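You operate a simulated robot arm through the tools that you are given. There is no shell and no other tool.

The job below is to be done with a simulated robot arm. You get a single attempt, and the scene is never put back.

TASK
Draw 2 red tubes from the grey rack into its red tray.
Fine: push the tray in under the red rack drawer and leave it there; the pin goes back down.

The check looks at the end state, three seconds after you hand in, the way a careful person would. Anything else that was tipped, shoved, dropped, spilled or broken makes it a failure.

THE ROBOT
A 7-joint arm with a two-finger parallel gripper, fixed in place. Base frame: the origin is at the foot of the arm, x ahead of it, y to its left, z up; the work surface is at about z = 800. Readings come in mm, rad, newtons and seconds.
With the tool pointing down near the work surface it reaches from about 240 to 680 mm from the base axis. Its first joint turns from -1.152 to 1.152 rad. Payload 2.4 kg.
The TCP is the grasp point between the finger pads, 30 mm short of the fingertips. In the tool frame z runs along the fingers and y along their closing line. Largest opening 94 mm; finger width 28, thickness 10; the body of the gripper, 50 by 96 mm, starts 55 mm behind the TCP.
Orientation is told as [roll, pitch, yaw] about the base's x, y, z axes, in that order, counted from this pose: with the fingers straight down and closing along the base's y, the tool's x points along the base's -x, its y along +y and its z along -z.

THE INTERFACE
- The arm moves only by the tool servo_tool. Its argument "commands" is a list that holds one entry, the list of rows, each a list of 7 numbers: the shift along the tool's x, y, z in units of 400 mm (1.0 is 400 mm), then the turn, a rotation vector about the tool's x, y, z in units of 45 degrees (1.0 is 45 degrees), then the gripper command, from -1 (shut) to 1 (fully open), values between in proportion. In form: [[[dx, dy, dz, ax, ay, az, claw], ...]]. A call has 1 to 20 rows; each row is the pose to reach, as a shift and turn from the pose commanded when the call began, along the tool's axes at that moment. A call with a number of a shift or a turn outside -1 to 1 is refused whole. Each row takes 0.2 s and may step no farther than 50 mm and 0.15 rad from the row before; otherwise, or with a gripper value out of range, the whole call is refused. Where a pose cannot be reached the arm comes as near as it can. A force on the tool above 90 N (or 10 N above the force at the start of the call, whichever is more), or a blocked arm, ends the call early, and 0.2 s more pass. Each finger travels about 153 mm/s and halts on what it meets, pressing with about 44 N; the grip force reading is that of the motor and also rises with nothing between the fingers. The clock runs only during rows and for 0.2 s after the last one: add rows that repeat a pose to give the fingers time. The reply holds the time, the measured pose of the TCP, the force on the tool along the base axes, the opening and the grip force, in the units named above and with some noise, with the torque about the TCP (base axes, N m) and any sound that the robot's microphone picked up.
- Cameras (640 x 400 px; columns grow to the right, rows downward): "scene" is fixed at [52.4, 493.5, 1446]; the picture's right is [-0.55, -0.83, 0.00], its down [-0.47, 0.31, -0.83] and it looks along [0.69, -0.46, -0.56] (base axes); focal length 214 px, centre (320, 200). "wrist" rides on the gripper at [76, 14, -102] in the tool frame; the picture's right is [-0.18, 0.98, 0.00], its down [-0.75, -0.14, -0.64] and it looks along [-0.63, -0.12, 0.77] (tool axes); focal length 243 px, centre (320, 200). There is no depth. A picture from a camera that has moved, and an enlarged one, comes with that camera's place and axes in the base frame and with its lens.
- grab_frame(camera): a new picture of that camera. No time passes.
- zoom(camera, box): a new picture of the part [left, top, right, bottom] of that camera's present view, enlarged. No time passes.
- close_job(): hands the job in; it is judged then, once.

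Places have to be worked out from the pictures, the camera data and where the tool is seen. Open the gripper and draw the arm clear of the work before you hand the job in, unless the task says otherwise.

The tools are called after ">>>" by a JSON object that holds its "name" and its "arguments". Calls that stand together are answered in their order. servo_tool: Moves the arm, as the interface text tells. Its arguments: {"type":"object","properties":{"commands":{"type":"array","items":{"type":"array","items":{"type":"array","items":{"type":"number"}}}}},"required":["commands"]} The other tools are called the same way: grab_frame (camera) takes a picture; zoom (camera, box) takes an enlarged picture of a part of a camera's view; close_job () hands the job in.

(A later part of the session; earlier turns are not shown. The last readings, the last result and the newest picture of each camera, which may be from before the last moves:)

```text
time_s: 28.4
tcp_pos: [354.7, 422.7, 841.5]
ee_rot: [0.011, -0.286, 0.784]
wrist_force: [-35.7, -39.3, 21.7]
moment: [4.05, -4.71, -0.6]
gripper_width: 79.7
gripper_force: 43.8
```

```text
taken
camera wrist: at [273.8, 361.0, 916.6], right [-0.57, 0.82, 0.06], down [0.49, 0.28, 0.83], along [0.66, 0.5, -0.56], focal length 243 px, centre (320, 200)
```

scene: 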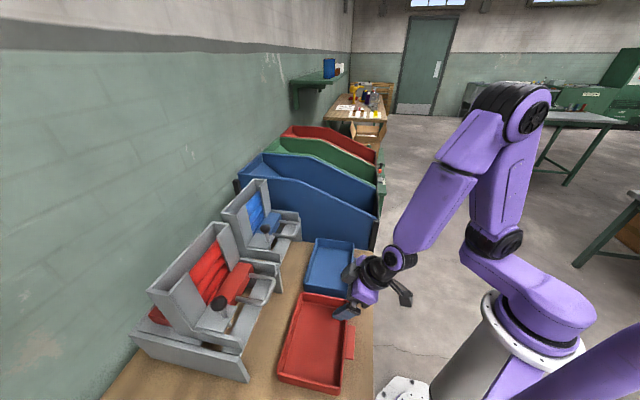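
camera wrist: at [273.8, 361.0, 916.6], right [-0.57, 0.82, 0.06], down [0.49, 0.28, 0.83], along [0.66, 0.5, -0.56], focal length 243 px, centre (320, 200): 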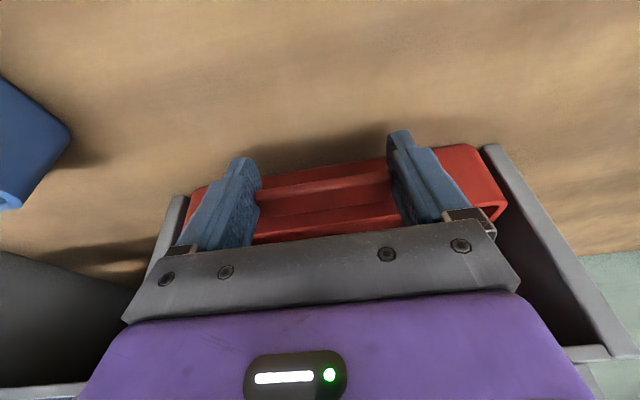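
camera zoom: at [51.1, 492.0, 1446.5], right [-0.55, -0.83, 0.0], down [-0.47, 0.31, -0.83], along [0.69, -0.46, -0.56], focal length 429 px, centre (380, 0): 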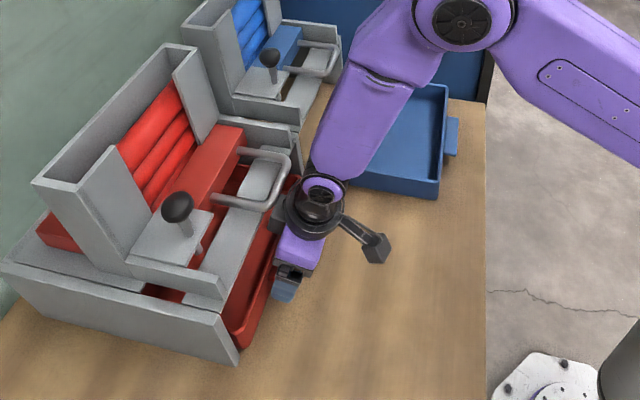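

The readings changed: about 53 N against the push with a moment that places the contact ~117 mm above the TCP, so the gripper's upper part is touching the drawer handle. I'll open and back straight off; the tray front is already at about w 579, nearly flush with the rack.

>>> {"name": "servo_tool", "arguments": {"commands": [[[0.004, 0, -0.001, 0, 0, 0, 1], [0.01, 0, -0.003, 0, 0, 0, 1], [0.05, 0, -0.015, 0, 0, 0, 1], [0.1, 0, -0.03, 0, 0, 0, 1], [0.15, 0, -0.046, 0, 0, 0, 1], [0.2, 0, -0.06, 0, 0, 0, 1]]]}}

>>> {"name": "zoom", "arguments": {"camera": "scene", "box": [130, 200, 350, 400]}}

>>> {"name": "grab_frame", "arguments": {"camera": "wrist"}}

```text
time_s: 29.8
tcp_pos: [299.9, 367.6, 841.2]
ee_rot: [0.01, -0.297, 0.786]
wrist_force: [0.7, 0.1, 0.2]
moment: [0.02, -0.01, 0.0]
gripper_width: 94.1
gripper_force: 0.0
```

```text
2.00 times, centred on (240, 300) of scene
camera zoom: at [52.4, 493.5, 1446.0], right [-0.55, -0.83, 0.0], down [-0.47, 0.31, -0.83], along [0.69, -0.46, -0.56], focal length 429 px, centre (480, 0)
```

zoom: 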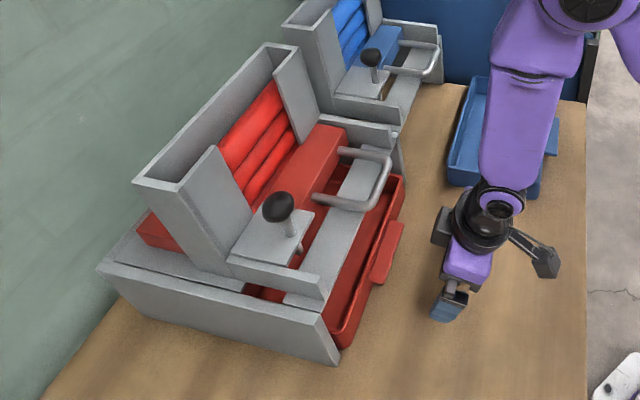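

```text
taken
camera wrist: at [217.7, 304.3, 915.6], right [-0.57, 0.82, 0.06], down [0.48, 0.27, 0.83], along [0.66, 0.51, -0.55], focal length 243 px, centre (320, 200)
```

wrist: 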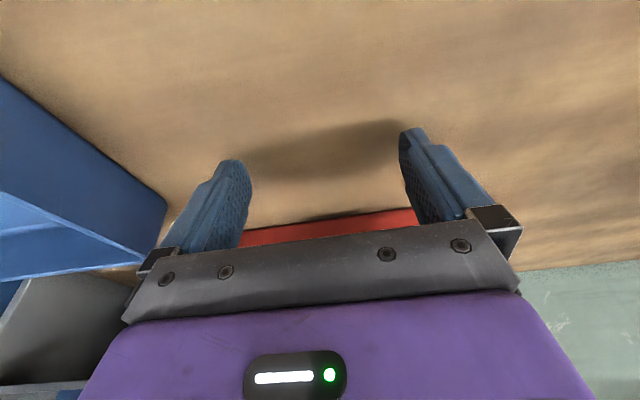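

The tray sits under the deck with its front about 8 mm proud of the rack, and nothing else has moved. I'll rise, untilt and look down through the slot to judge the tray's position under the drop opening.

>>> {"name": "servo_tool", "arguments": {"commands": [[[-0.029, 0, -0.096, 0, 0, 0, 1], [-0.058, 0, -0.191, 0, 0, 0, 1], [-0.088, 0, -0.287, 0, 0, 0, 1], [-0.117, 0, -0.3825, 0, 0, 0, 1], [-0.212, -0.002, -0.419, 0.003, 0.0945, 0, 1], [-0.306, -0.0045, -0.455, 0.006, 0.189, 0, 1], [-0.401, -0.007, -0.492, 0.009, 0.2835, 0, 1], [-0.496, -0.009, -0.528, 0.0127, 0.378, 0, 1], [-0.496, -0.009, -0.528, 0.0127, 0.378, 0, 1]]]}}

>>> {"name": "grab_frame", "arguments": {"camera": "wrist"}}

>>> {"name": "zoom", "arguments": {"camera": "wrist", "box": [190, 0, 450, 130]}}

```text
time_s: 31.8
tcp_pos: [392.7, 454.8, 1102.0]
ee_rot: [0.0, 0.004, 0.788]
wrist_force: [-0.4, 0.4, 0.4]
moment: [-0.03, -0.02, 0.0]
gripper_width: 94.2
gripper_force: 0.0
```

```text
taken
camera wrist: at [329.8, 411.8, 1202.7], right [-0.57, 0.82, 0.0], down [0.63, 0.43, 0.64], along [0.53, 0.36, -0.77], focal length 243 px, centre (320, 200)
```

wrist: 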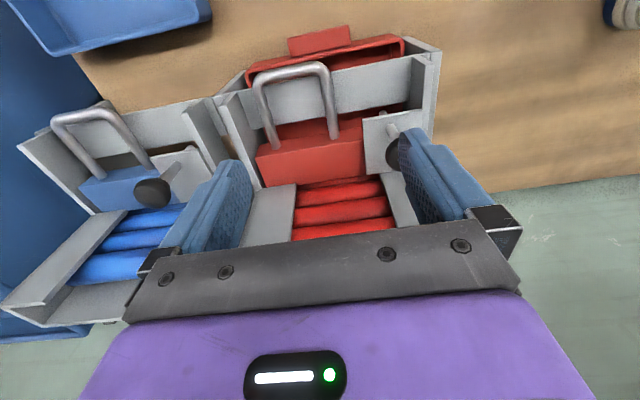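

```text
2.46 times, centred on (320, 65) of wrist
camera zoom: at [329.8, 411.8, 1202.7], right [-0.57, 0.82, 0.0], down [0.63, 0.43, 0.64], along [0.53, 0.36, -0.77], focal length 597 px, centre (320, 532)
```

zoom: 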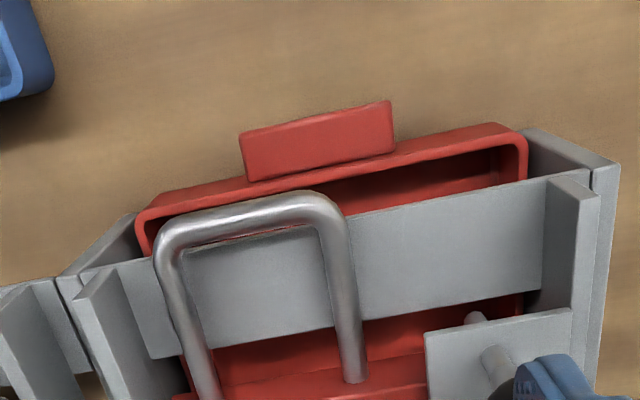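

The tray's red floor shows through the slot, so it lies under the drop opening. I place the pin knob at about w 639, s 109, z 1016 and move the open gripper above it to check alignment.

>>> {"name": "servo_tool", "arguments": {"commands": [[[-0.04, 0.065, 0, 0, 0, 0, 1], [-0.075, 0.12, 0, 0, 0, 0, 1], [-0.099, 0.163, 0, 0, 0, 0, 1], [-0.099, 0.163, 0, 0, 0, 0, 1]]]}}

>>> {"name": "grab_frame", "arguments": {"camera": "wrist"}}

>>> {"name": "zoom", "arguments": {"camera": "scene", "box": [130, 200, 350, 400]}}

```text
time_s: 32.8
tcp_pos: [374.4, 529.5, 1101.2]
ee_rot: [0.0, 0.0, 0.788]
wrist_force: [-0.1, -0.6, 1.6]
moment: [-0.04, 0.01, 0.0]
gripper_width: 93.8
gripper_force: 0.1
```

```text
taken
camera wrist: at [311.6, 485.7, 1203.2], right [-0.57, 0.82, 0.0], down [0.63, 0.43, 0.64], along [0.53, 0.36, -0.77], focal length 243 px, centre (320, 200)
```

wrist: 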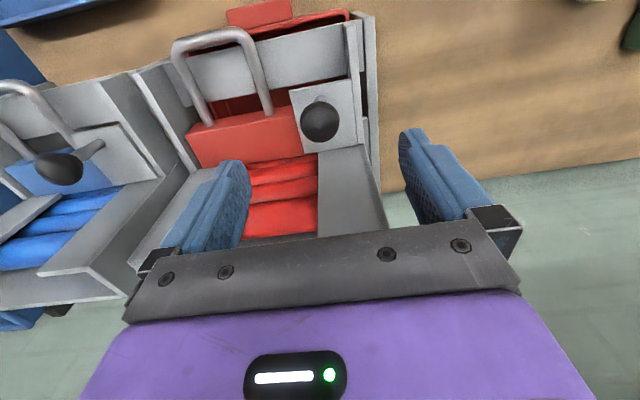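

```text
2.00 times, centred on (240, 300) of scene
camera zoom: at [52.4, 493.5, 1446.0], right [-0.55, -0.83, 0.0], down [-0.47, 0.31, -0.83], along [0.69, -0.46, -0.56], focal length 429 px, centre (480, 0)
```

zoom: 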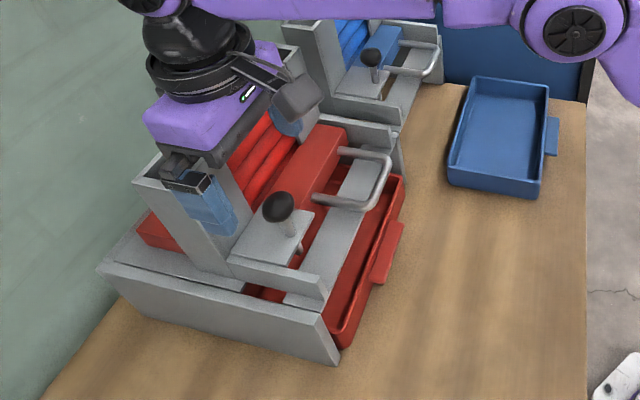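

The knob measures w 638, s 108, right between the fingers. I'll offset 5 mm toward the front to keep the hand clear of the hopper, descend to z≈1014 and close on the knob.

>>> {"name": "servo_tool", "arguments": {"commands": [[[0.0125, -0.003, 0.055, 0, 0, 0, 1], [0.0125, -0.003, 0.11, 0, 0, 0, 1], [0.0125, -0.003, 0.165, 0, 0, 0, 1], [0.0125, -0.003, 0.2175, 0, 0, 0, 1], [0.0125, -0.003, 0.2175, 0, 0, 0, 1]]]}}

>>> {"name": "grab_frame", "arguments": {"camera": "wrist"}}

>>> {"name": "zoom", "arguments": {"camera": "scene", "box": [130, 200, 350, 400]}}

```text
time_s: 34.0
tcp_pos: [373.8, 524.5, 1014.5]
ee_rot: [0.001, 0.0, 0.787]
wrist_force: [-0.4, 0.1, -0.2]
moment: [0.02, 0.02, 0.02]
gripper_width: 94.0
gripper_force: 0.0
```

```text
taken
camera wrist: at [310.8, 480.7, 1114.9], right [-0.57, 0.82, 0.0], down [0.63, 0.43, 0.64], along [0.53, 0.36, -0.77], focal length 243 px, centre (320, 200)
```

wrist: 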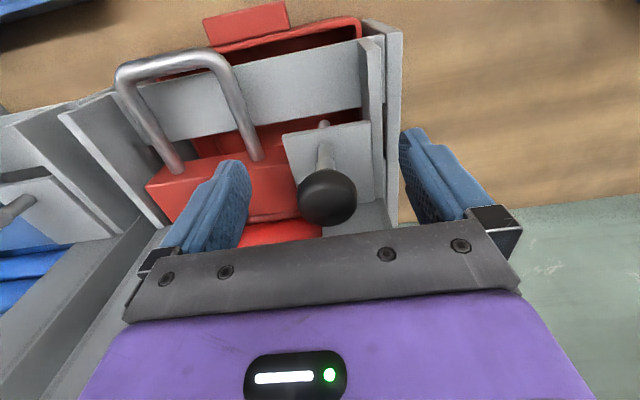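

```text
2.00 times, centred on (240, 300) of scene
camera zoom: at [52.4, 493.5, 1446.0], right [-0.55, -0.83, 0.0], down [-0.47, 0.31, -0.83], along [0.69, -0.46, -0.56], focal length 429 px, centre (480, 0)
```

zoom: 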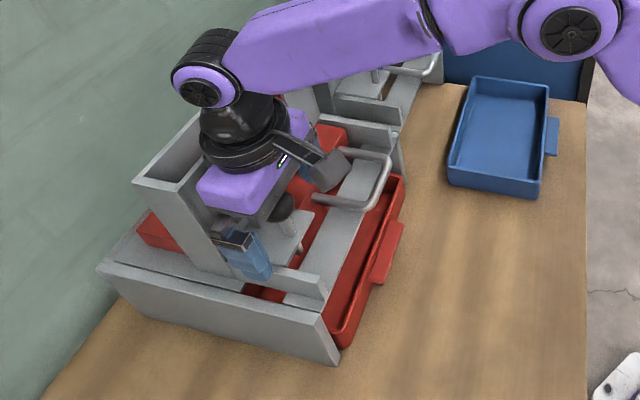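

The knob sits between the fingers at grip height. I'll shift 2 mm and close on it.

>>> {"name": "servo_tool", "arguments": {"commands": [[[0, 0.005, 0, 0, 0, 0, 0.7], [0, 0.005, 0, 0, 0, 0, 0.3], [0, 0.005, 0, 0, 0, 0, -0.1], [0, 0.005, 0, 0, 0, 0, -0.5], [0, 0.005, 0, 0, 0, 0, -0.6], [0, 0.005, 0, 0, 0, 0, -0.6]]]}}

>>> {"name": "grab_frame", "arguments": {"camera": "wrist"}}

```text
time_s: 35.4
tcp_pos: [371.3, 526.0, 1014.3]
ee_rot: [0.003, 0.0, 0.789]
wrist_force: [-2.9, 5.3, -0.1]
moment: [-0.12, -0.13, 0.07]
gripper_width: 30.4
gripper_force: 45.6
```

```text
taken
camera wrist: at [308.3, 482.7, 1115.0], right [-0.57, 0.82, 0.0], down [0.63, 0.43, 0.64], along [0.53, 0.36, -0.77], focal length 243 px, centre (320, 200)
```

wrist: 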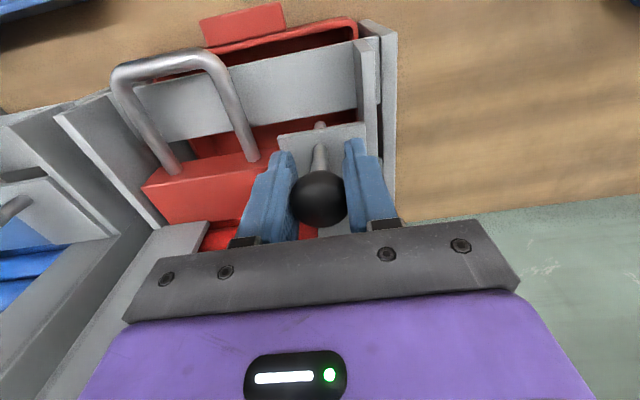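

The knob is held (30 mm wide, 45 N). I'll lift it 20 mm slowly and read the force.

>>> {"name": "servo_tool", "arguments": {"commands": [[[0, 0, -0.0125, 0, 0, 0, -0.6], [0, 0, -0.025, 0, 0, 0, -0.6], [0, 0, -0.0375, 0, 0, 0, -0.6], [0, 0, -0.05, 0, 0, 0, -0.6]]]}}

>>> {"name": "grab_frame", "arguments": {"camera": "wrist"}}

>>> {"name": "zoom", "arguments": {"camera": "scene", "box": [180, 230, 330, 370]}}

```text
time_s: 36.4
tcp_pos: [371.4, 525.5, 1034.0]
ee_rot: [0.003, -0.001, 0.787]
wrist_force: [-0.9, 15.8, -1.5]
moment: [-0.77, 0.59, 0.04]
gripper_width: 30.5
gripper_force: 45.0
```

```text
taken
camera wrist: at [308.3, 482.6, 1134.3], right [-0.57, 0.82, 0.0], down [0.63, 0.43, 0.64], along [0.53, 0.37, -0.77], focal length 243 px, centre (320, 200)
```

wrist: 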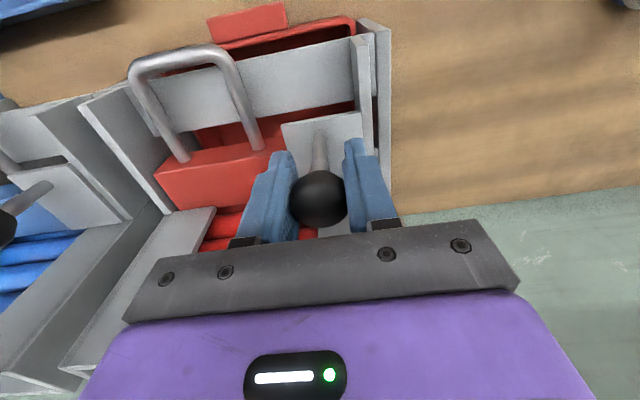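

```text
2.86 times, centred on (255, 300) of scene
camera zoom: at [52.5, 494.0, 1445.8], right [-0.55, -0.83, 0.0], down [-0.47, 0.31, -0.83], along [0.69, -0.46, -0.56], focal length 613 px, centre (506, -86)
```

zoom: 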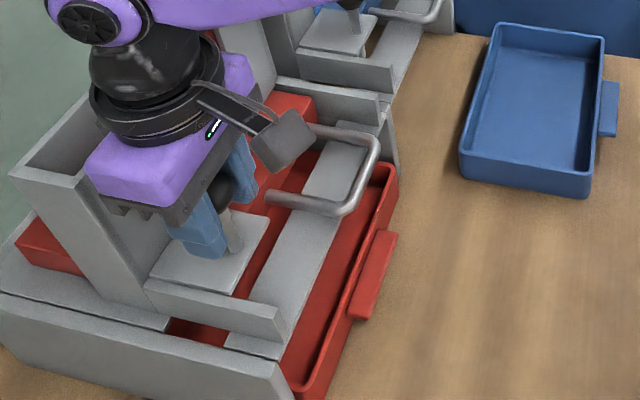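

The pin rises freely with about 11 N of side load each way. I'll ease the tool 1 mm toward the load and lift another 15 mm.

>>> {"name": "servo_tool", "arguments": {"commands": [[[-0.0025, 0.0025, 0, 0, 0, 0, -0.6], [-0.0025, 0.0025, -0.0125, 0, 0, 0, -0.6], [-0.0025, 0.0025, -0.025, 0, 0, 0, -0.6], [-0.0025, 0.0025, -0.0375, 0, 0, 0, -0.6]]]}}

>>> {"name": "grab_frame", "arguments": {"camera": "wrist"}}

>>> {"name": "zoom", "arguments": {"camera": "scene", "box": [180, 230, 330, 370]}}

```text
time_s: 37.4
tcp_pos: [372.2, 525.6, 1048.5]
ee_rot: [-0.001, 0.002, 0.786]
wrist_force: [-6.7, 6.2, -2.0]
moment: [-0.42, 0.25, 0.07]
gripper_width: 30.7
gripper_force: 44.6
```

```text
taken
camera wrist: at [308.4, 482.9, 1149.0], right [-0.57, 0.82, 0.0], down [0.63, 0.44, 0.64], along [0.53, 0.36, -0.77], focal length 243 px, centre (320, 200)
```

wrist: 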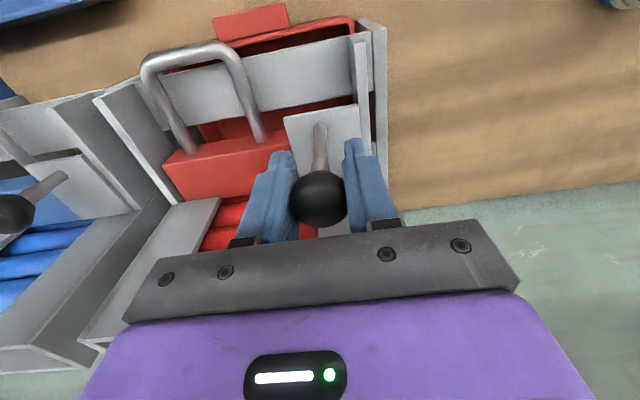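

```text
2.86 times, centred on (255, 300) of scene
camera zoom: at [52.2, 493.7, 1445.9], right [-0.55, -0.83, 0.0], down [-0.47, 0.31, -0.83], along [0.69, -0.46, -0.56], focal length 613 px, centre (506, -86)
```

zoom: 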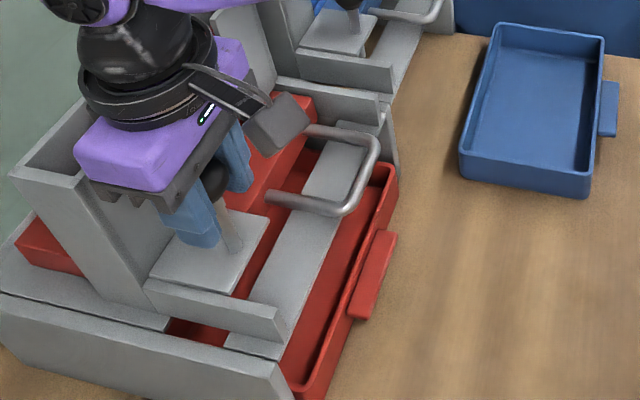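

The pin has risen 34 mm with little vertical load; its tip should now be near the drawer's top. I'll continue in small steps and watch for a stop.

>>> {"name": "servo_tool", "arguments": {"commands": [[[0, 0, -0.01, 0, 0, 0, -0.6], [0, 0, -0.02, 0, 0, 0, -0.6]]]}}

>>> {"name": "zoom", "arguments": {"camera": "wrist", "box": [240, 80, 420, 240]}}

```text
time_s: 38.0
tcp_pos: [372.3, 526.3, 1051.5]
ee_rot: [-0.003, 0.01, 0.786]
wrist_force: [-7.6, 4.4, -35.1]
moment: [-0.13, -0.66, -0.13]
gripper_width: 30.5
gripper_force: 45.3
```

```text
2.50 times, centred on (330, 160) of wrist
camera zoom: at [308.9, 483.7, 1153.9], right [-0.57, 0.82, 0.0], down [0.64, 0.44, 0.63], along [0.52, 0.36, -0.77], focal length 606 px, centre (295, 300)
```

zoom: 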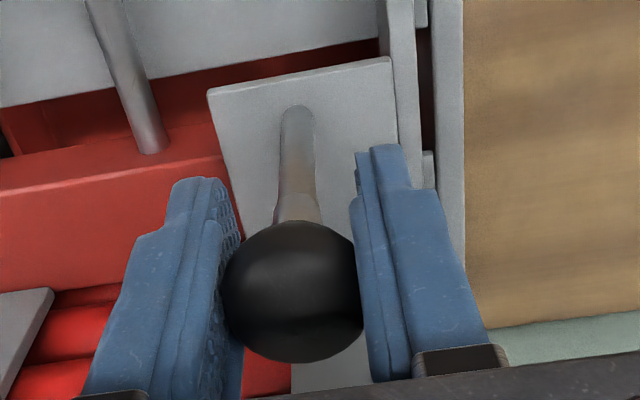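

A stop at about 36 mm of lift (35 N) shows the pin is fully raised. I'll take the load off and release it to see whether it stays up.

>>> {"name": "servo_tool", "arguments": {"commands": [[[0, 0, -0.008, 0, 0, 0, -0.6], [0, 0, 0.01, 0, 0, 0, -0.6], [0, 0, 0.014, 0, 0, 0, -0.6]]]}}

>>> {"name": "servo_tool", "arguments": {"commands": [[[0, 0, 0, 0, 0, 0, -0.2], [0, 0, 0, 0, 0, 0, 0.2], [0, 0, 0, 0, 0, 0, 0.3]]]}}

>>> {"name": "grab_frame", "arguments": {"camera": "wrist"}}

>>> {"name": "zoom", "arguments": {"camera": "scene", "box": [180, 230, 330, 370]}}

```text
time_s: 38.8
tcp_pos: [371.7, 525.0, 1051.2]
ee_rot: [0.0, 0.004, 0.788]
wrist_force: [-8.5, -0.3, -12.3]
moment: [-0.88, 0.56, 0.0]
gripper_width: 30.7
gripper_force: 45.2
```

```text
time_s: 39.6
tcp_pos: [372.3, 527.1, 1051.4]
ee_rot: [0.0, 0.0, 0.787]
wrist_force: [-0.3, 0.6, -0.3]
moment: [0.03, 0.01, -0.01]
gripper_width: 61.0
gripper_force: 0.0
```

```text
taken
camera wrist: at [308.9, 483.0, 1152.8], right [-0.57, 0.82, 0.0], down [0.63, 0.43, 0.64], along [0.53, 0.36, -0.77], focal length 243 px, centre (320, 200)
```

wrist: 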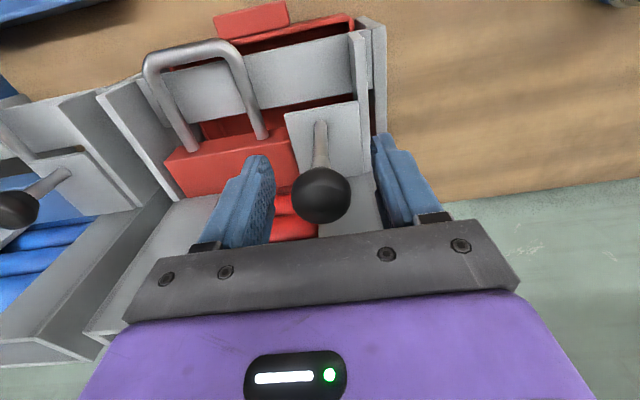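

```text
2.86 times, centred on (255, 300) of scene
camera zoom: at [52.4, 493.5, 1446.0], right [-0.55, -0.83, 0.0], down [-0.47, 0.31, -0.83], along [0.69, -0.46, -0.56], focal length 613 px, centre (506, -86)
```

zoom: 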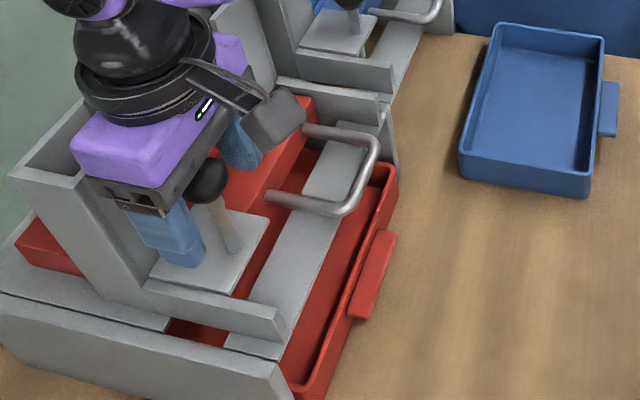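

The pin stays up on its own. I'll rise clear of the knob, move over the handle and begin turning the gripper so it closes across the handle bar.

>>> {"name": "servo_tool", "arguments": {"commands": [[[0, 0, -0.06, 0, 0, 0, 0.3], [0, 0, -0.12, 0, 0, 0, 0.3], [0, 0, -0.185, 0, 0, 0, 0.3], [0.032, -0.039, -0.185, 0, 0, 0.167, 0.3], [0.064, -0.078, -0.185, 0, 0, 0.333, 0.3], [0.096, -0.117, -0.185, 0, 0, 0.5, 0.3], [0.128, -0.156, -0.185, 0, 0, 0.667, 0.3], [0.16, -0.195, -0.185, 0, 0, 0.833, 0.3], [0.19, -0.234, -0.185, 0, 0, 1.0, 0.3]]]}}

>>> {"name": "servo_tool", "arguments": {"commands": [[[0, 0, 0, 0, 0, 0.167, 0.3], [0, 0, 0, 0, 0, 0.333, 0.3], [0, 0, 0, 0, 0, 0.5, 0.3], [0, 0, 0, 0, 0, 0.667, 0.3], [0, 0, 0, 0, 0, 0.833, 0.3], [0, 0, 0, 0, 0, 1.0, 0.3], [0, 0, 0, 0, 0, 1.0, 0.3]]]}}

>>> {"name": "grab_frame", "arguments": {"camera": "wrist"}}

>>> {"name": "zoom", "arguments": {"camera": "scene", "box": [130, 200, 350, 400]}}

```text
time_s: 41.6
tcp_pos: [385.5, 406.2, 1126.5]
ee_rot: [0.0, -0.003, -0.002]
wrist_force: [0.9, -0.4, -0.1]
moment: [-0.02, -0.01, 0.02]
gripper_width: 61.2
gripper_force: 0.0
```

```text
time_s: 43.2
tcp_pos: [384.1, 406.0, 1124.5]
ee_rot: [0.0, -0.001, -0.786]
wrist_force: [0.4, 0.9, 0.1]
moment: [0.02, 0.02, -0.02]
gripper_width: 61.2
gripper_force: 0.1
```

```text
taken
camera wrist: at [341.7, 470.3, 1226.4], right [0.83, 0.56, 0.0], down [0.43, -0.63, 0.64], along [0.36, -0.53, -0.77], focal length 243 px, centre (320, 200)
```

wrist: 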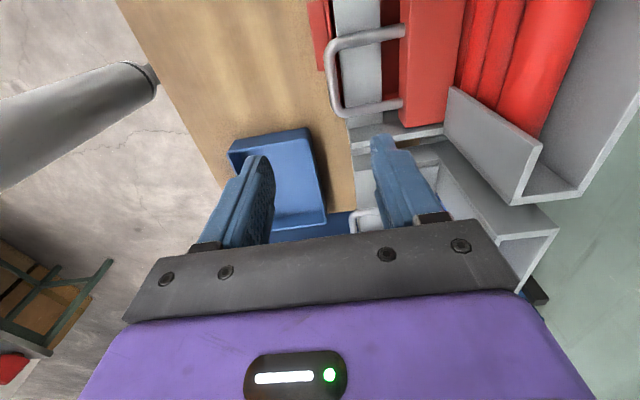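

```text
2.00 times, centred on (240, 300) of scene
camera zoom: at [52.4, 493.5, 1446.0], right [-0.55, -0.83, 0.0], down [-0.47, 0.31, -0.83], along [0.69, -0.46, -0.56], focal length 429 px, centre (480, 0)
```

zoom: 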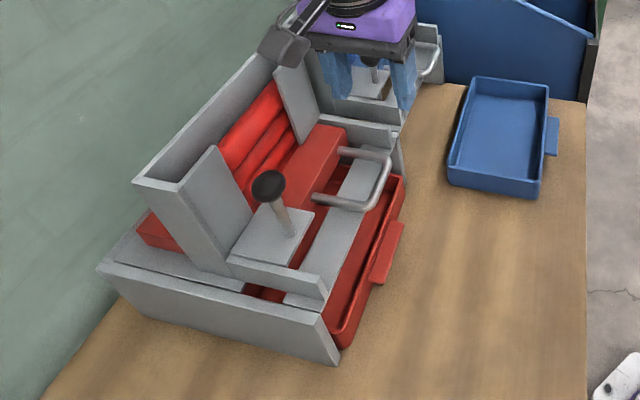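

The pin is still up and the gripper now closes across the handle bar. I'll zoom on the handle to measure the bar's place.

>>> {"name": "zoom", "arguments": {"camera": "wrist", "box": [280, 0, 480, 130]}}

```text
3.08 times, centred on (380, 65) of wrist
camera zoom: at [341.7, 470.3, 1226.4], right [0.83, 0.56, 0.0], down [0.43, -0.63, 0.64], along [0.36, -0.53, -0.77], focal length 746 px, centre (135, 615)
```

zoom: 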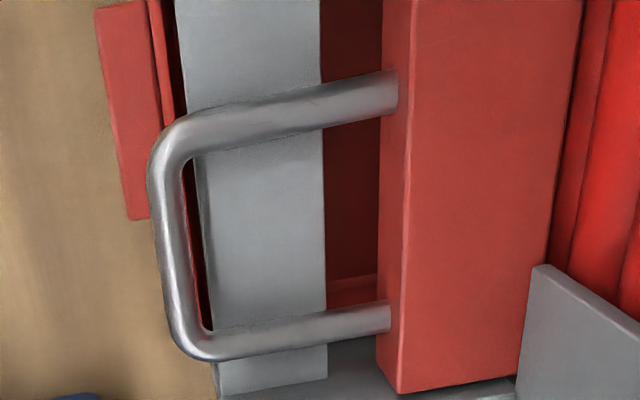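

The bar centre is at w≈576, running s −16 to 53, about 12 mm thick. I'll zoom the scene camera tightly to pin down the bar's height above the cross plate.

>>> {"name": "zoom", "arguments": {"camera": "scene", "box": [270, 250, 340, 310]}}

>>> {"name": "zoom", "arguments": {"camera": "scene", "box": [235, 260, 345, 340]}}

```text
6.67 times, centred on (305, 280) of scene
camera zoom: at [52.4, 493.5, 1446.0], right [-0.55, -0.83, 0.0], down [-0.47, 0.31, -0.83], along [0.69, -0.46, -0.56], focal length 1430 px, centre (420, -333)
```

zoom: 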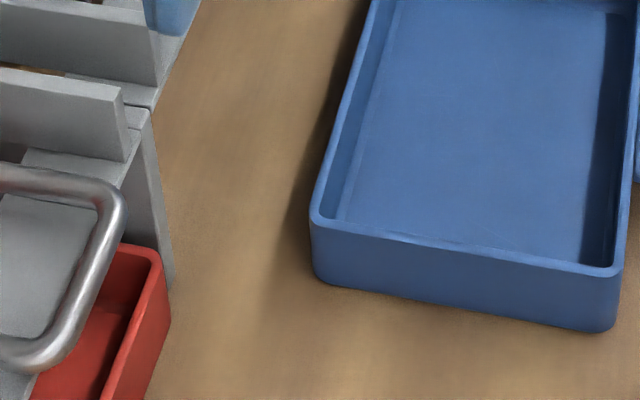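

```text
5.00 times, centred on (290, 300) of scene
camera zoom: at [52.4, 493.5, 1446.0], right [-0.55, -0.83, 0.0], down [-0.47, 0.31, -0.83], along [0.69, -0.46, -0.56], focal length 1072 px, centre (470, -300)
```

zoom: 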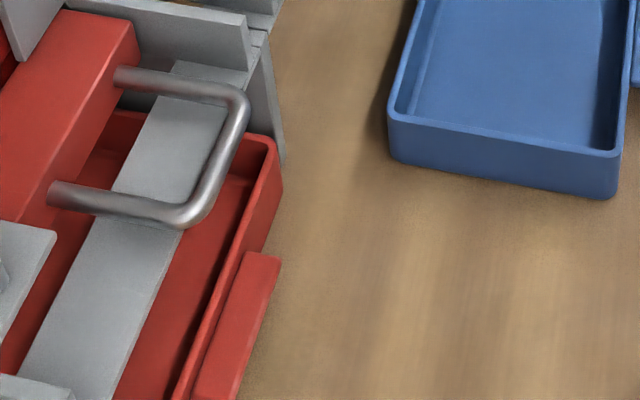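

Refined figures: bar centre about z 946, deck about z 926, so with the TCP at z 962 the fingertips clear the deck by about 6 mm. I'll move over the bar and descend around it.

>>> {"name": "servo_tool", "arguments": {"commands": [[[0.00875, 0.0445, 0, 0, 0, 0, 0.3], [0.00875, 0.0445, 0.1, 0, 0, 0, 0.3], [0.00875, 0.0445, 0.2, 0, 0, 0, 0.3], [0.00875, 0.0445, 0.3, 0, 0, 0, 0.3], [0.00875, 0.0445, 0.36, 0, 0, 0, 0.3], [0.00875, 0.0445, 0.406, 0, 0, 0, 0.3], [0.00875, 0.0445, 0.406, 0, 0, 0, 0.3]]]}}

>>> {"name": "grab_frame", "arguments": {"camera": "wrist"}}

>>> {"name": "zoom", "arguments": {"camera": "scene", "box": [210, 220, 350, 340]}}

```text
time_s: 44.8
tcp_pos: [393.5, 419.8, 962.1]
ee_rot: [-0.001, 0.0, -0.783]
wrist_force: [-0.2, -0.7, -0.2]
moment: [0.03, 0.01, -0.02]
gripper_width: 60.9
gripper_force: 0.0
```

```text
taken
camera wrist: at [350.7, 485.1, 1062.8], right [0.82, 0.57, 0.0], down [0.43, -0.63, 0.64], along [0.36, -0.53, -0.77], focal length 243 px, centre (320, 200)
```

wrist: 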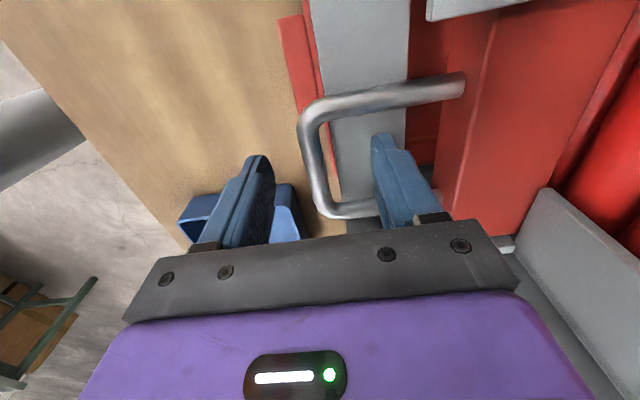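

```text
3.33 times, centred on (280, 280) of scene
camera zoom: at [52.4, 493.5, 1446.0], right [-0.55, -0.83, 0.0], down [-0.47, 0.31, -0.83], along [0.69, -0.46, -0.56], focal length 715 px, centre (453, -67)
```

zoom: 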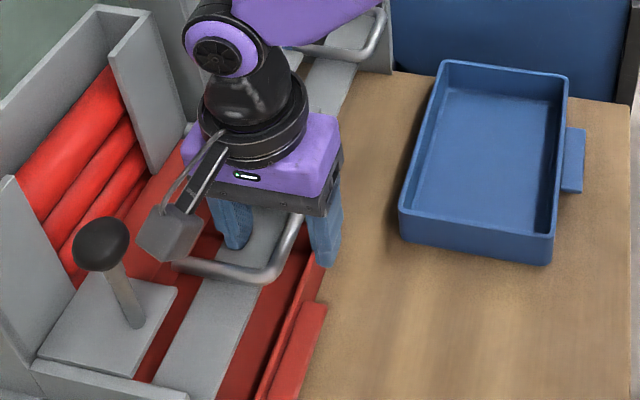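

The bar lies between the two fingers and nothing is touched. I'll close on it.

>>> {"name": "servo_tool", "arguments": {"commands": [[[0, 0, 0, 0, 0, 0, 0], [0, 0, 0, 0, 0, 0, -0.4], [0, 0, 0, 0, 0, 0, -0.8], [0, 0, 0, 0, 0, 0, -0.9], [0, 0, 0, 0, 0, 0, -0.9]]]}}

>>> {"name": "grab_frame", "arguments": {"camera": "wrist"}}

```text
time_s: 46.0
tcp_pos: [393.4, 420.1, 961.2]
ee_rot: [-0.006, 0.001, -0.783]
wrist_force: [-13.1, -13.0, 3.9]
moment: [-0.28, 0.18, -0.15]
gripper_width: 11.4
gripper_force: 45.4
```

```text
taken
camera wrist: at [349.8, 484.3, 1062.6], right [0.82, 0.57, -0.01], down [0.44, -0.63, 0.64], along [0.36, -0.53, -0.77], focal length 243 px, centre (320, 200)
```

wrist: 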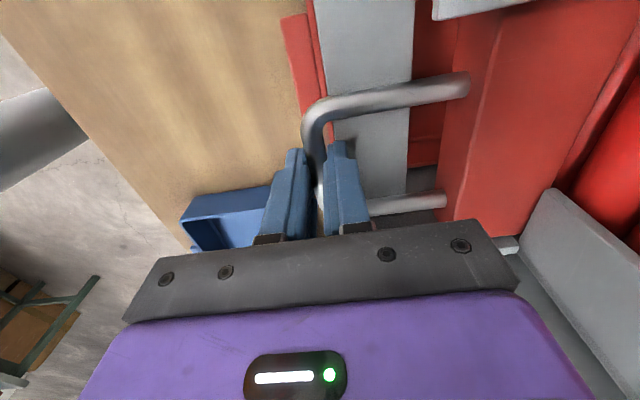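

The handle is held (11 mm bar, 45 N). I'll pull it out 20 mm and read the force.

>>> {"name": "servo_tool", "arguments": {"commands": [[[0, -0.0125, 0, 0, 0, 0, -0.9], [0, -0.025, 0, 0, 0, 0, -0.9], [0, -0.0375, 0, 0, 0, 0, -0.9], [0, -0.05, 0, 0, 0, 0, -0.9]]]}}

>>> {"name": "zoom", "arguments": {"camera": "scene", "box": [150, 200, 350, 380]}}

>>> {"name": "grab_frame", "arguments": {"camera": "wrist"}}

```text
time_s: 47.0
tcp_pos: [380.3, 407.3, 961.9]
ee_rot: [-0.001, 0.002, -0.785]
wrist_force: [1.0, 1.3, -13.6]
moment: [-0.01, -0.08, -0.16]
gripper_width: 11.7
gripper_force: 44.6
```

```text
2.22 times, centred on (250, 290) of scene
camera zoom: at [52.6, 493.7, 1445.9], right [-0.55, -0.83, 0.0], down [-0.47, 0.31, -0.83], along [0.69, -0.46, -0.56], focal length 477 px, centre (476, 0)
```

zoom: 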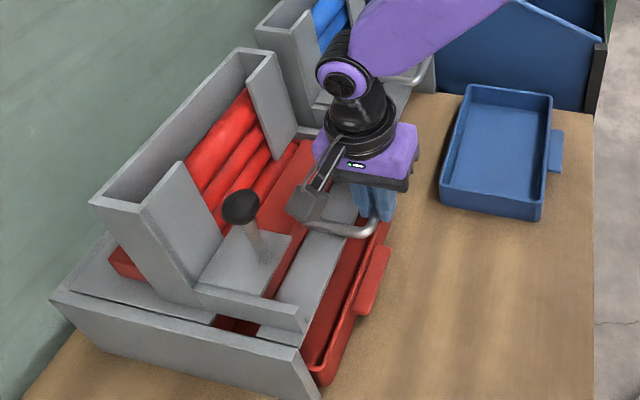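

```text
taken
camera wrist: at [337.1, 471.6, 1062.7], right [0.82, 0.57, 0.0], down [0.43, -0.63, 0.64], along [0.36, -0.53, -0.77], focal length 243 px, centre (320, 200)
```

wrist: 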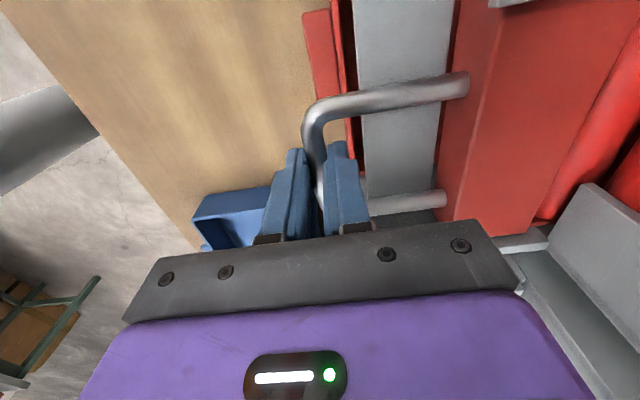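

The drawer slides freely. I'll keep pulling another 20 mm, easing 1 mm down to relieve a 13 N vertical load.

>>> {"name": "servo_tool", "arguments": {"commands": [[[0, -0.0125, 0.0025, 0, 0, 0, -0.9], [0, -0.025, 0.0025, 0, 0, 0, -0.9], [0, -0.0375, 0.0025, 0, 0, 0, -0.9], [0, -0.05, 0.0025, 0, 0, 0, -0.9]]]}}

>>> {"name": "zoom", "arguments": {"camera": "scene", "box": [150, 200, 350, 380]}}

>>> {"name": "grab_frame", "arguments": {"camera": "wrist"}}

```text
time_s: 48.0
tcp_pos: [366.0, 393.0, 962.2]
ee_rot: [-0.001, 0.0, -0.784]
wrist_force: [0.1, 0.0, -4.4]
moment: [0.07, 0.01, -0.17]
gripper_width: 11.3
gripper_force: 44.9
```

```text
2.22 times, centred on (250, 290) of scene
camera zoom: at [52.5, 493.6, 1445.9], right [-0.55, -0.83, 0.0], down [-0.47, 0.31, -0.83], along [0.69, -0.46, -0.56], focal length 477 px, centre (476, 0)
```

zoom: 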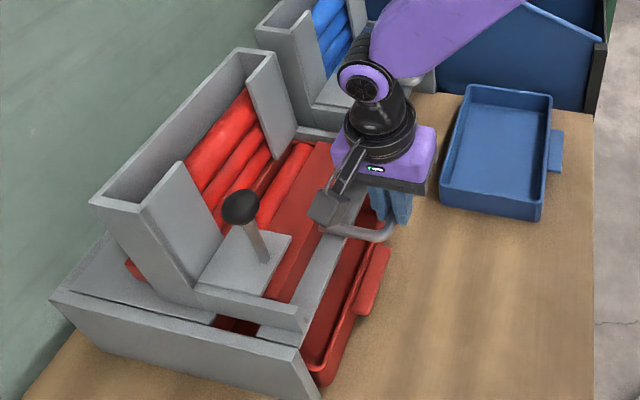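

```text
taken
camera wrist: at [323.0, 457.4, 1062.8], right [0.82, 0.57, 0.0], down [0.43, -0.63, 0.64], along [0.36, -0.53, -0.77], focal length 243 px, centre (320, 200)
```

wrist: 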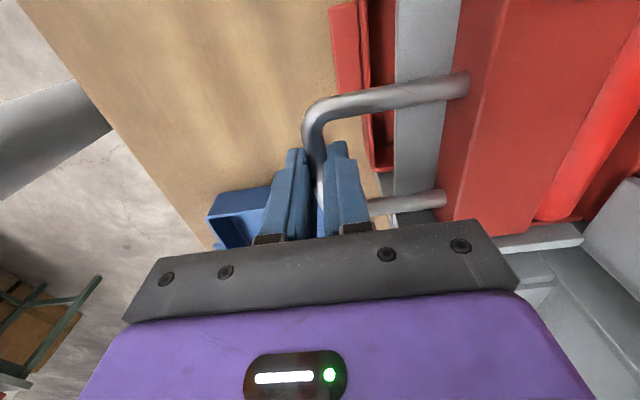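

The tube now rides forward in the drawer's pocket. I'll pull another 20 mm in small steps and listen for the drop.

>>> {"name": "servo_tool", "arguments": {"commands": [[[0, -0.0125, 0.001, 0, 0, 0, -0.9], [0, -0.025, 0.001, 0, 0, 0, -0.9], [0, -0.0375, 0.001, 0, 0, 0, -0.9], [0, -0.05, 0.001, 0, 0, 0, -0.9], [0, -0.05, 0.001, 0, 0, 0, -0.9]]]}}

>>> {"name": "zoom", "arguments": {"camera": "scene", "box": [150, 200, 350, 380]}}

>>> {"name": "grab_frame", "arguments": {"camera": "wrist"}}

```text
time_s: 49.2
tcp_pos: [352.2, 379.7, 963.0]
ee_rot: [0.001, 0.0, -0.783]
wrist_force: [1.1, 0.6, 8.4]
moment: [0.17, 0.07, -0.13]
gripper_width: 11.5
gripper_force: 44.8
```

```text
2.22 times, centred on (250, 290) of scene
camera zoom: at [52.3, 493.4, 1446.0], right [-0.55, -0.83, 0.0], down [-0.47, 0.31, -0.83], along [0.69, -0.46, -0.56], focal length 477 px, centre (476, 0)
```

zoom: 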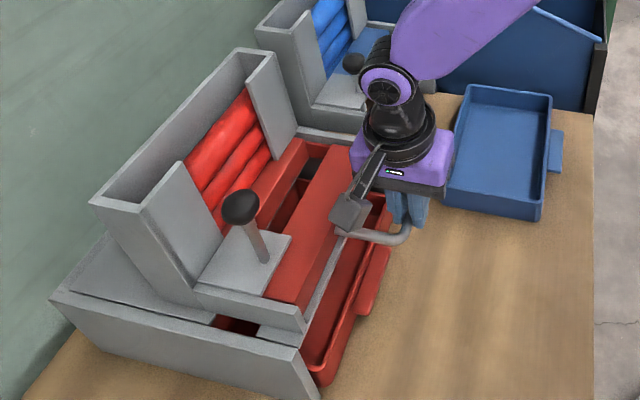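

```text
taken
camera wrist: at [309.3, 443.8, 1062.8], right [0.82, 0.57, 0.0], down [0.43, -0.63, 0.64], along [0.36, -0.53, -0.77], focal length 243 px, centre (320, 200)
```

wrist: 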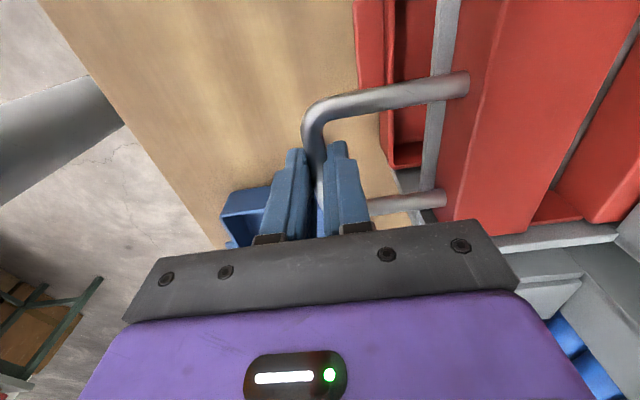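

The pocket now looks empty, so the first tube seems to have dropped. I'll zoom in to confirm where it went.

>>> {"name": "zoom", "arguments": {"camera": "scene", "box": [220, 240, 300, 320]}}

>>> {"name": "zoom", "arguments": {"camera": "scene", "box": [220, 300, 290, 380]}}

>>> {"name": "zoom", "arguments": {"camera": "wrist", "box": [340, 0, 640, 230]}}

```text
5.00 times, centred on (260, 280) of scene
camera zoom: at [52.3, 493.4, 1446.0], right [-0.55, -0.83, 0.0], down [-0.47, 0.31, -0.83], along [0.69, -0.46, -0.56], focal length 1072 px, centre (620, -200)
```

zoom: 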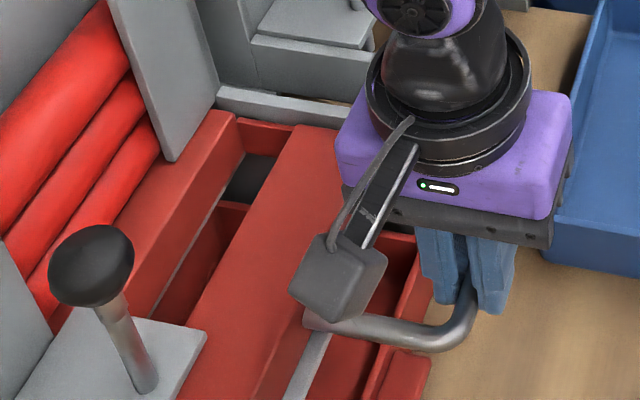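

```text
5.00 times, centred on (255, 340) of scene
camera zoom: at [52.3, 493.4, 1446.0], right [-0.55, -0.83, 0.0], down [-0.47, 0.31, -0.83], along [0.69, -0.46, -0.56], focal length 1072 px, centre (645, -500)
```

zoom: 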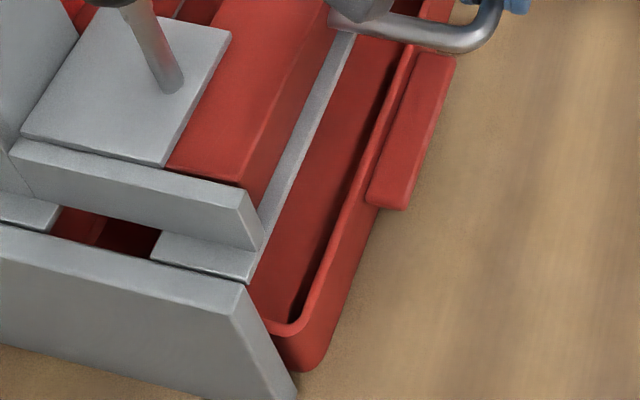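

```text
1.74 times, centred on (490, 115) of wrist
camera zoom: at [309.3, 443.8, 1062.8], right [0.82, 0.57, 0.0], down [0.43, -0.63, 0.64], along [0.36, -0.53, -0.77], focal length 422 px, centre (24, 348)
```

zoom: 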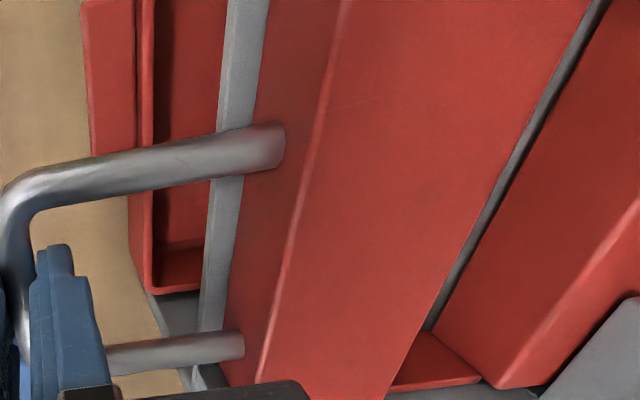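

The first tube is gone from the pocket, so it fell through the slot toward the tray. I'll push the drawer back in to its home position in steps.

>>> {"name": "servo_tool", "arguments": {"commands": [[[0, 0, 0, 0, 0, 0, -0.9], [0, 0.025, 0, 0, 0, 0, -0.9], [0, 0.05, 0, 0, 0, 0, -0.9], [0, 0.075, 0, 0, 0, 0, -0.9], [0, 0.1, 0, 0, 0, 0, -0.9], [0, 0.12, 0, 0, 0, 0, -0.9]]]}}

>>> {"name": "zoom", "arguments": {"camera": "scene", "box": [150, 200, 350, 380]}}

```text
time_s: 50.6
tcp_pos: [386.7, 412.3, 961.9]
ee_rot: [0.003, 0.001, -0.783]
wrist_force: [-1.0, 0.5, 23.6]
moment: [0.14, 0.1, -0.13]
gripper_width: 11.8
gripper_force: 45.1
```

```text
2.22 times, centred on (250, 290) of scene
camera zoom: at [52.1, 493.2, 1446.1], right [-0.55, -0.83, 0.0], down [-0.47, 0.31, -0.83], along [0.69, -0.46, -0.56], focal length 477 px, centre (476, 0)
```

zoom: 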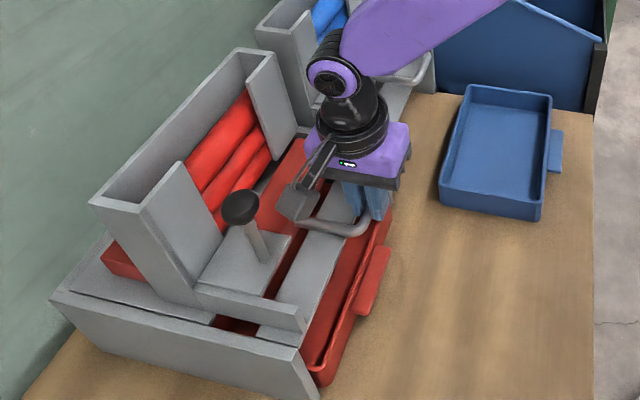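

The drawer is about 10 mm from home. I'll ease up 1.5 mm and push the rest of the way, watching for the stop.

>>> {"name": "servo_tool", "arguments": {"commands": [[[0, 0, -0.004, 0, 0, 0, -0.9], [0, 0.0125, -0.004, 0, 0, 0, -0.9], [0, 0.025, -0.004, 0, 0, 0, -0.9], [0, 0.03, -0.004, 0, 0, 0, -0.9], [0, 0.03, -0.004, 0, 0, 0, -0.9]]]}}

>>> {"name": "zoom", "arguments": {"camera": "scene", "box": [150, 200, 350, 380]}}

>>> {"name": "zoom", "arguments": {"camera": "scene", "box": [190, 230, 280, 310]}}

```text
time_s: 51.8
tcp_pos: [392.9, 418.9, 961.6]
ee_rot: [-0.011, 0.0, -0.783]
wrist_force: [-13.9, -13.8, -1.6]
moment: [-0.04, 0.52, -0.26]
gripper_width: 11.5
gripper_force: 44.9
```

```text
2.22 times, centred on (250, 290) of scene
camera zoom: at [52.0, 493.1, 1446.1], right [-0.55, -0.83, 0.0], down [-0.47, 0.31, -0.83], along [0.69, -0.46, -0.56], focal length 477 px, centre (476, 0)
```

zoom: 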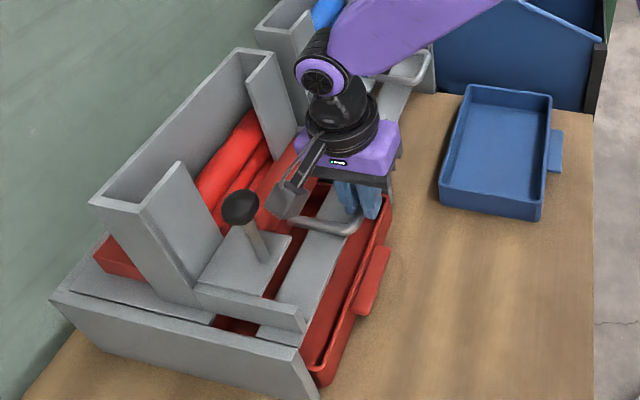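

```text
5.00 times, centred on (235, 270) of scene
camera zoom: at [52.0, 493.1, 1446.1], right [-0.55, -0.83, 0.0], down [-0.47, 0.31, -0.83], along [0.69, -0.46, -0.56], focal length 1072 px, centre (745, -150)
```

zoom: 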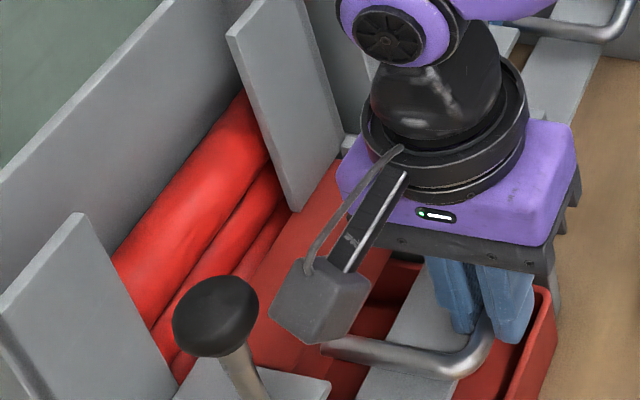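

The drawer is home (20 N against the stop) and the stack in the hopper has dropped by one tube. I'll zoom on the slot to look for the first tube in the tray.

>>> {"name": "zoom", "arguments": {"camera": "scene", "box": [230, 270, 290, 320]}}

>>> {"name": "grab_frame", "arguments": {"camera": "wrist"}}

>>> {"name": "zoom", "arguments": {"camera": "wrist", "box": [280, 0, 480, 200]}}

```text
8.00 times, centred on (260, 295) of scene
camera zoom: at [52.0, 493.1, 1446.1], right [-0.55, -0.83, 0.0], down [-0.47, 0.31, -0.83], along [0.69, -0.46, -0.56], focal length 1716 px, centre (800, -560)
```

zoom: 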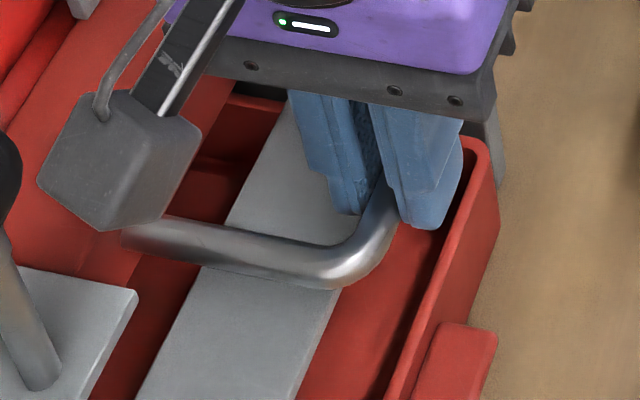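

```text
taken
camera wrist: at [350.2, 484.7, 1062.4], right [0.82, 0.57, -0.01], down [0.44, -0.63, 0.64], along [0.36, -0.54, -0.77], focal length 243 px, centre (320, 200)
```

wrist: 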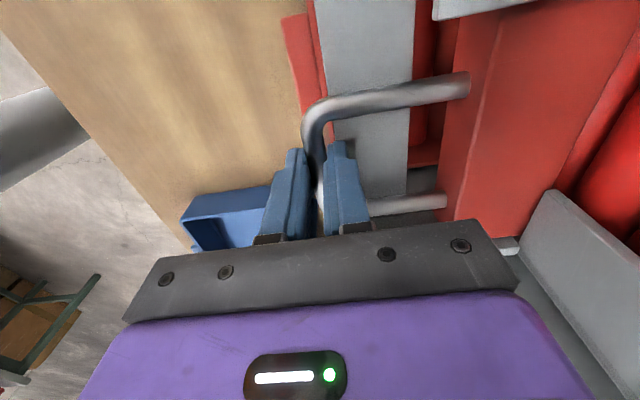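

```text
2.00 times, centred on (380, 100) of wrist
camera zoom: at [350.2, 484.7, 1062.4], right [0.82, 0.57, -0.01], down [0.44, -0.63, 0.64], along [0.36, -0.54, -0.77], focal length 485 px, centre (200, 400)
```

zoom: 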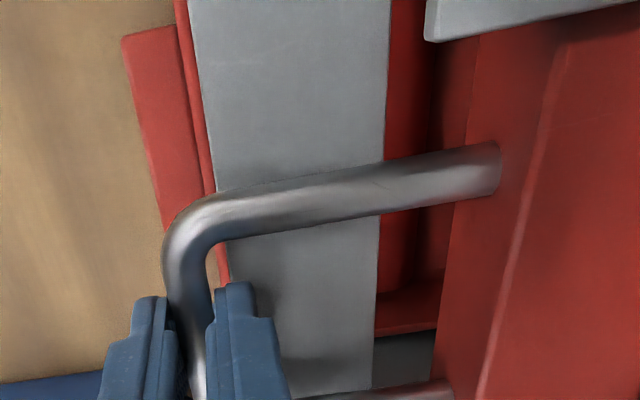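

In the slot there is now a rounded bright-red shape lying in the tray, which fits the first tube. I'll make the second stroke, pulling the drawer out the same 60 mm.

>>> {"name": "servo_tool", "arguments": {"commands": [[[0, -0.0125, 0.0015, 0, 0, 0, -0.9], [0, -0.025, 0.0025, 0, 0, 0, -0.9], [0, -0.0375, 0.0025, 0, 0, 0, -0.9], [0, -0.05, 0.0025, 0, 0, 0, -0.9], [0, -0.0625, 0.0035, 0, 0, 0, -0.9], [0, -0.075, 0.0035, 0, 0, 0, -0.9], [0, -0.0875, 0.0035, 0, 0, 0, -0.9], [0, -0.1, 0.0035, 0, 0, 0, -0.9]]]}}

>>> {"name": "zoom", "arguments": {"camera": "scene", "box": [190, 230, 280, 310]}}

```text
time_s: 53.6
tcp_pos: [367.6, 393.6, 962.2]
ee_rot: [-0.003, 0.001, -0.783]
wrist_force: [1.4, -0.6, -15.8]
moment: [0.14, 0.02, -0.13]
gripper_width: 11.4
gripper_force: 45.6
```

```text
5.00 times, centred on (235, 270) of scene
camera zoom: at [52.7, 493.7, 1445.9], right [-0.55, -0.83, 0.0], down [-0.47, 0.31, -0.83], along [0.69, -0.46, -0.56], focal length 1072 px, centre (745, -150)
```

zoom: 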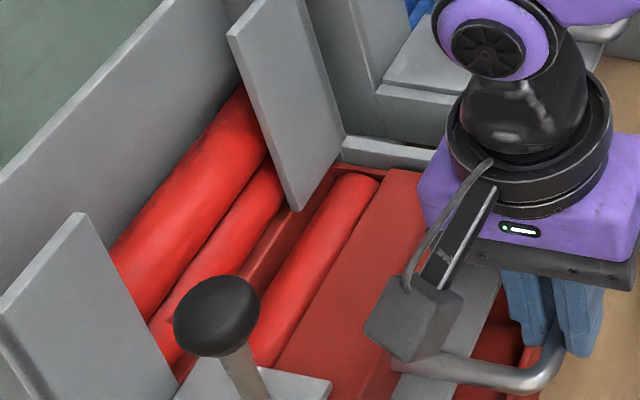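

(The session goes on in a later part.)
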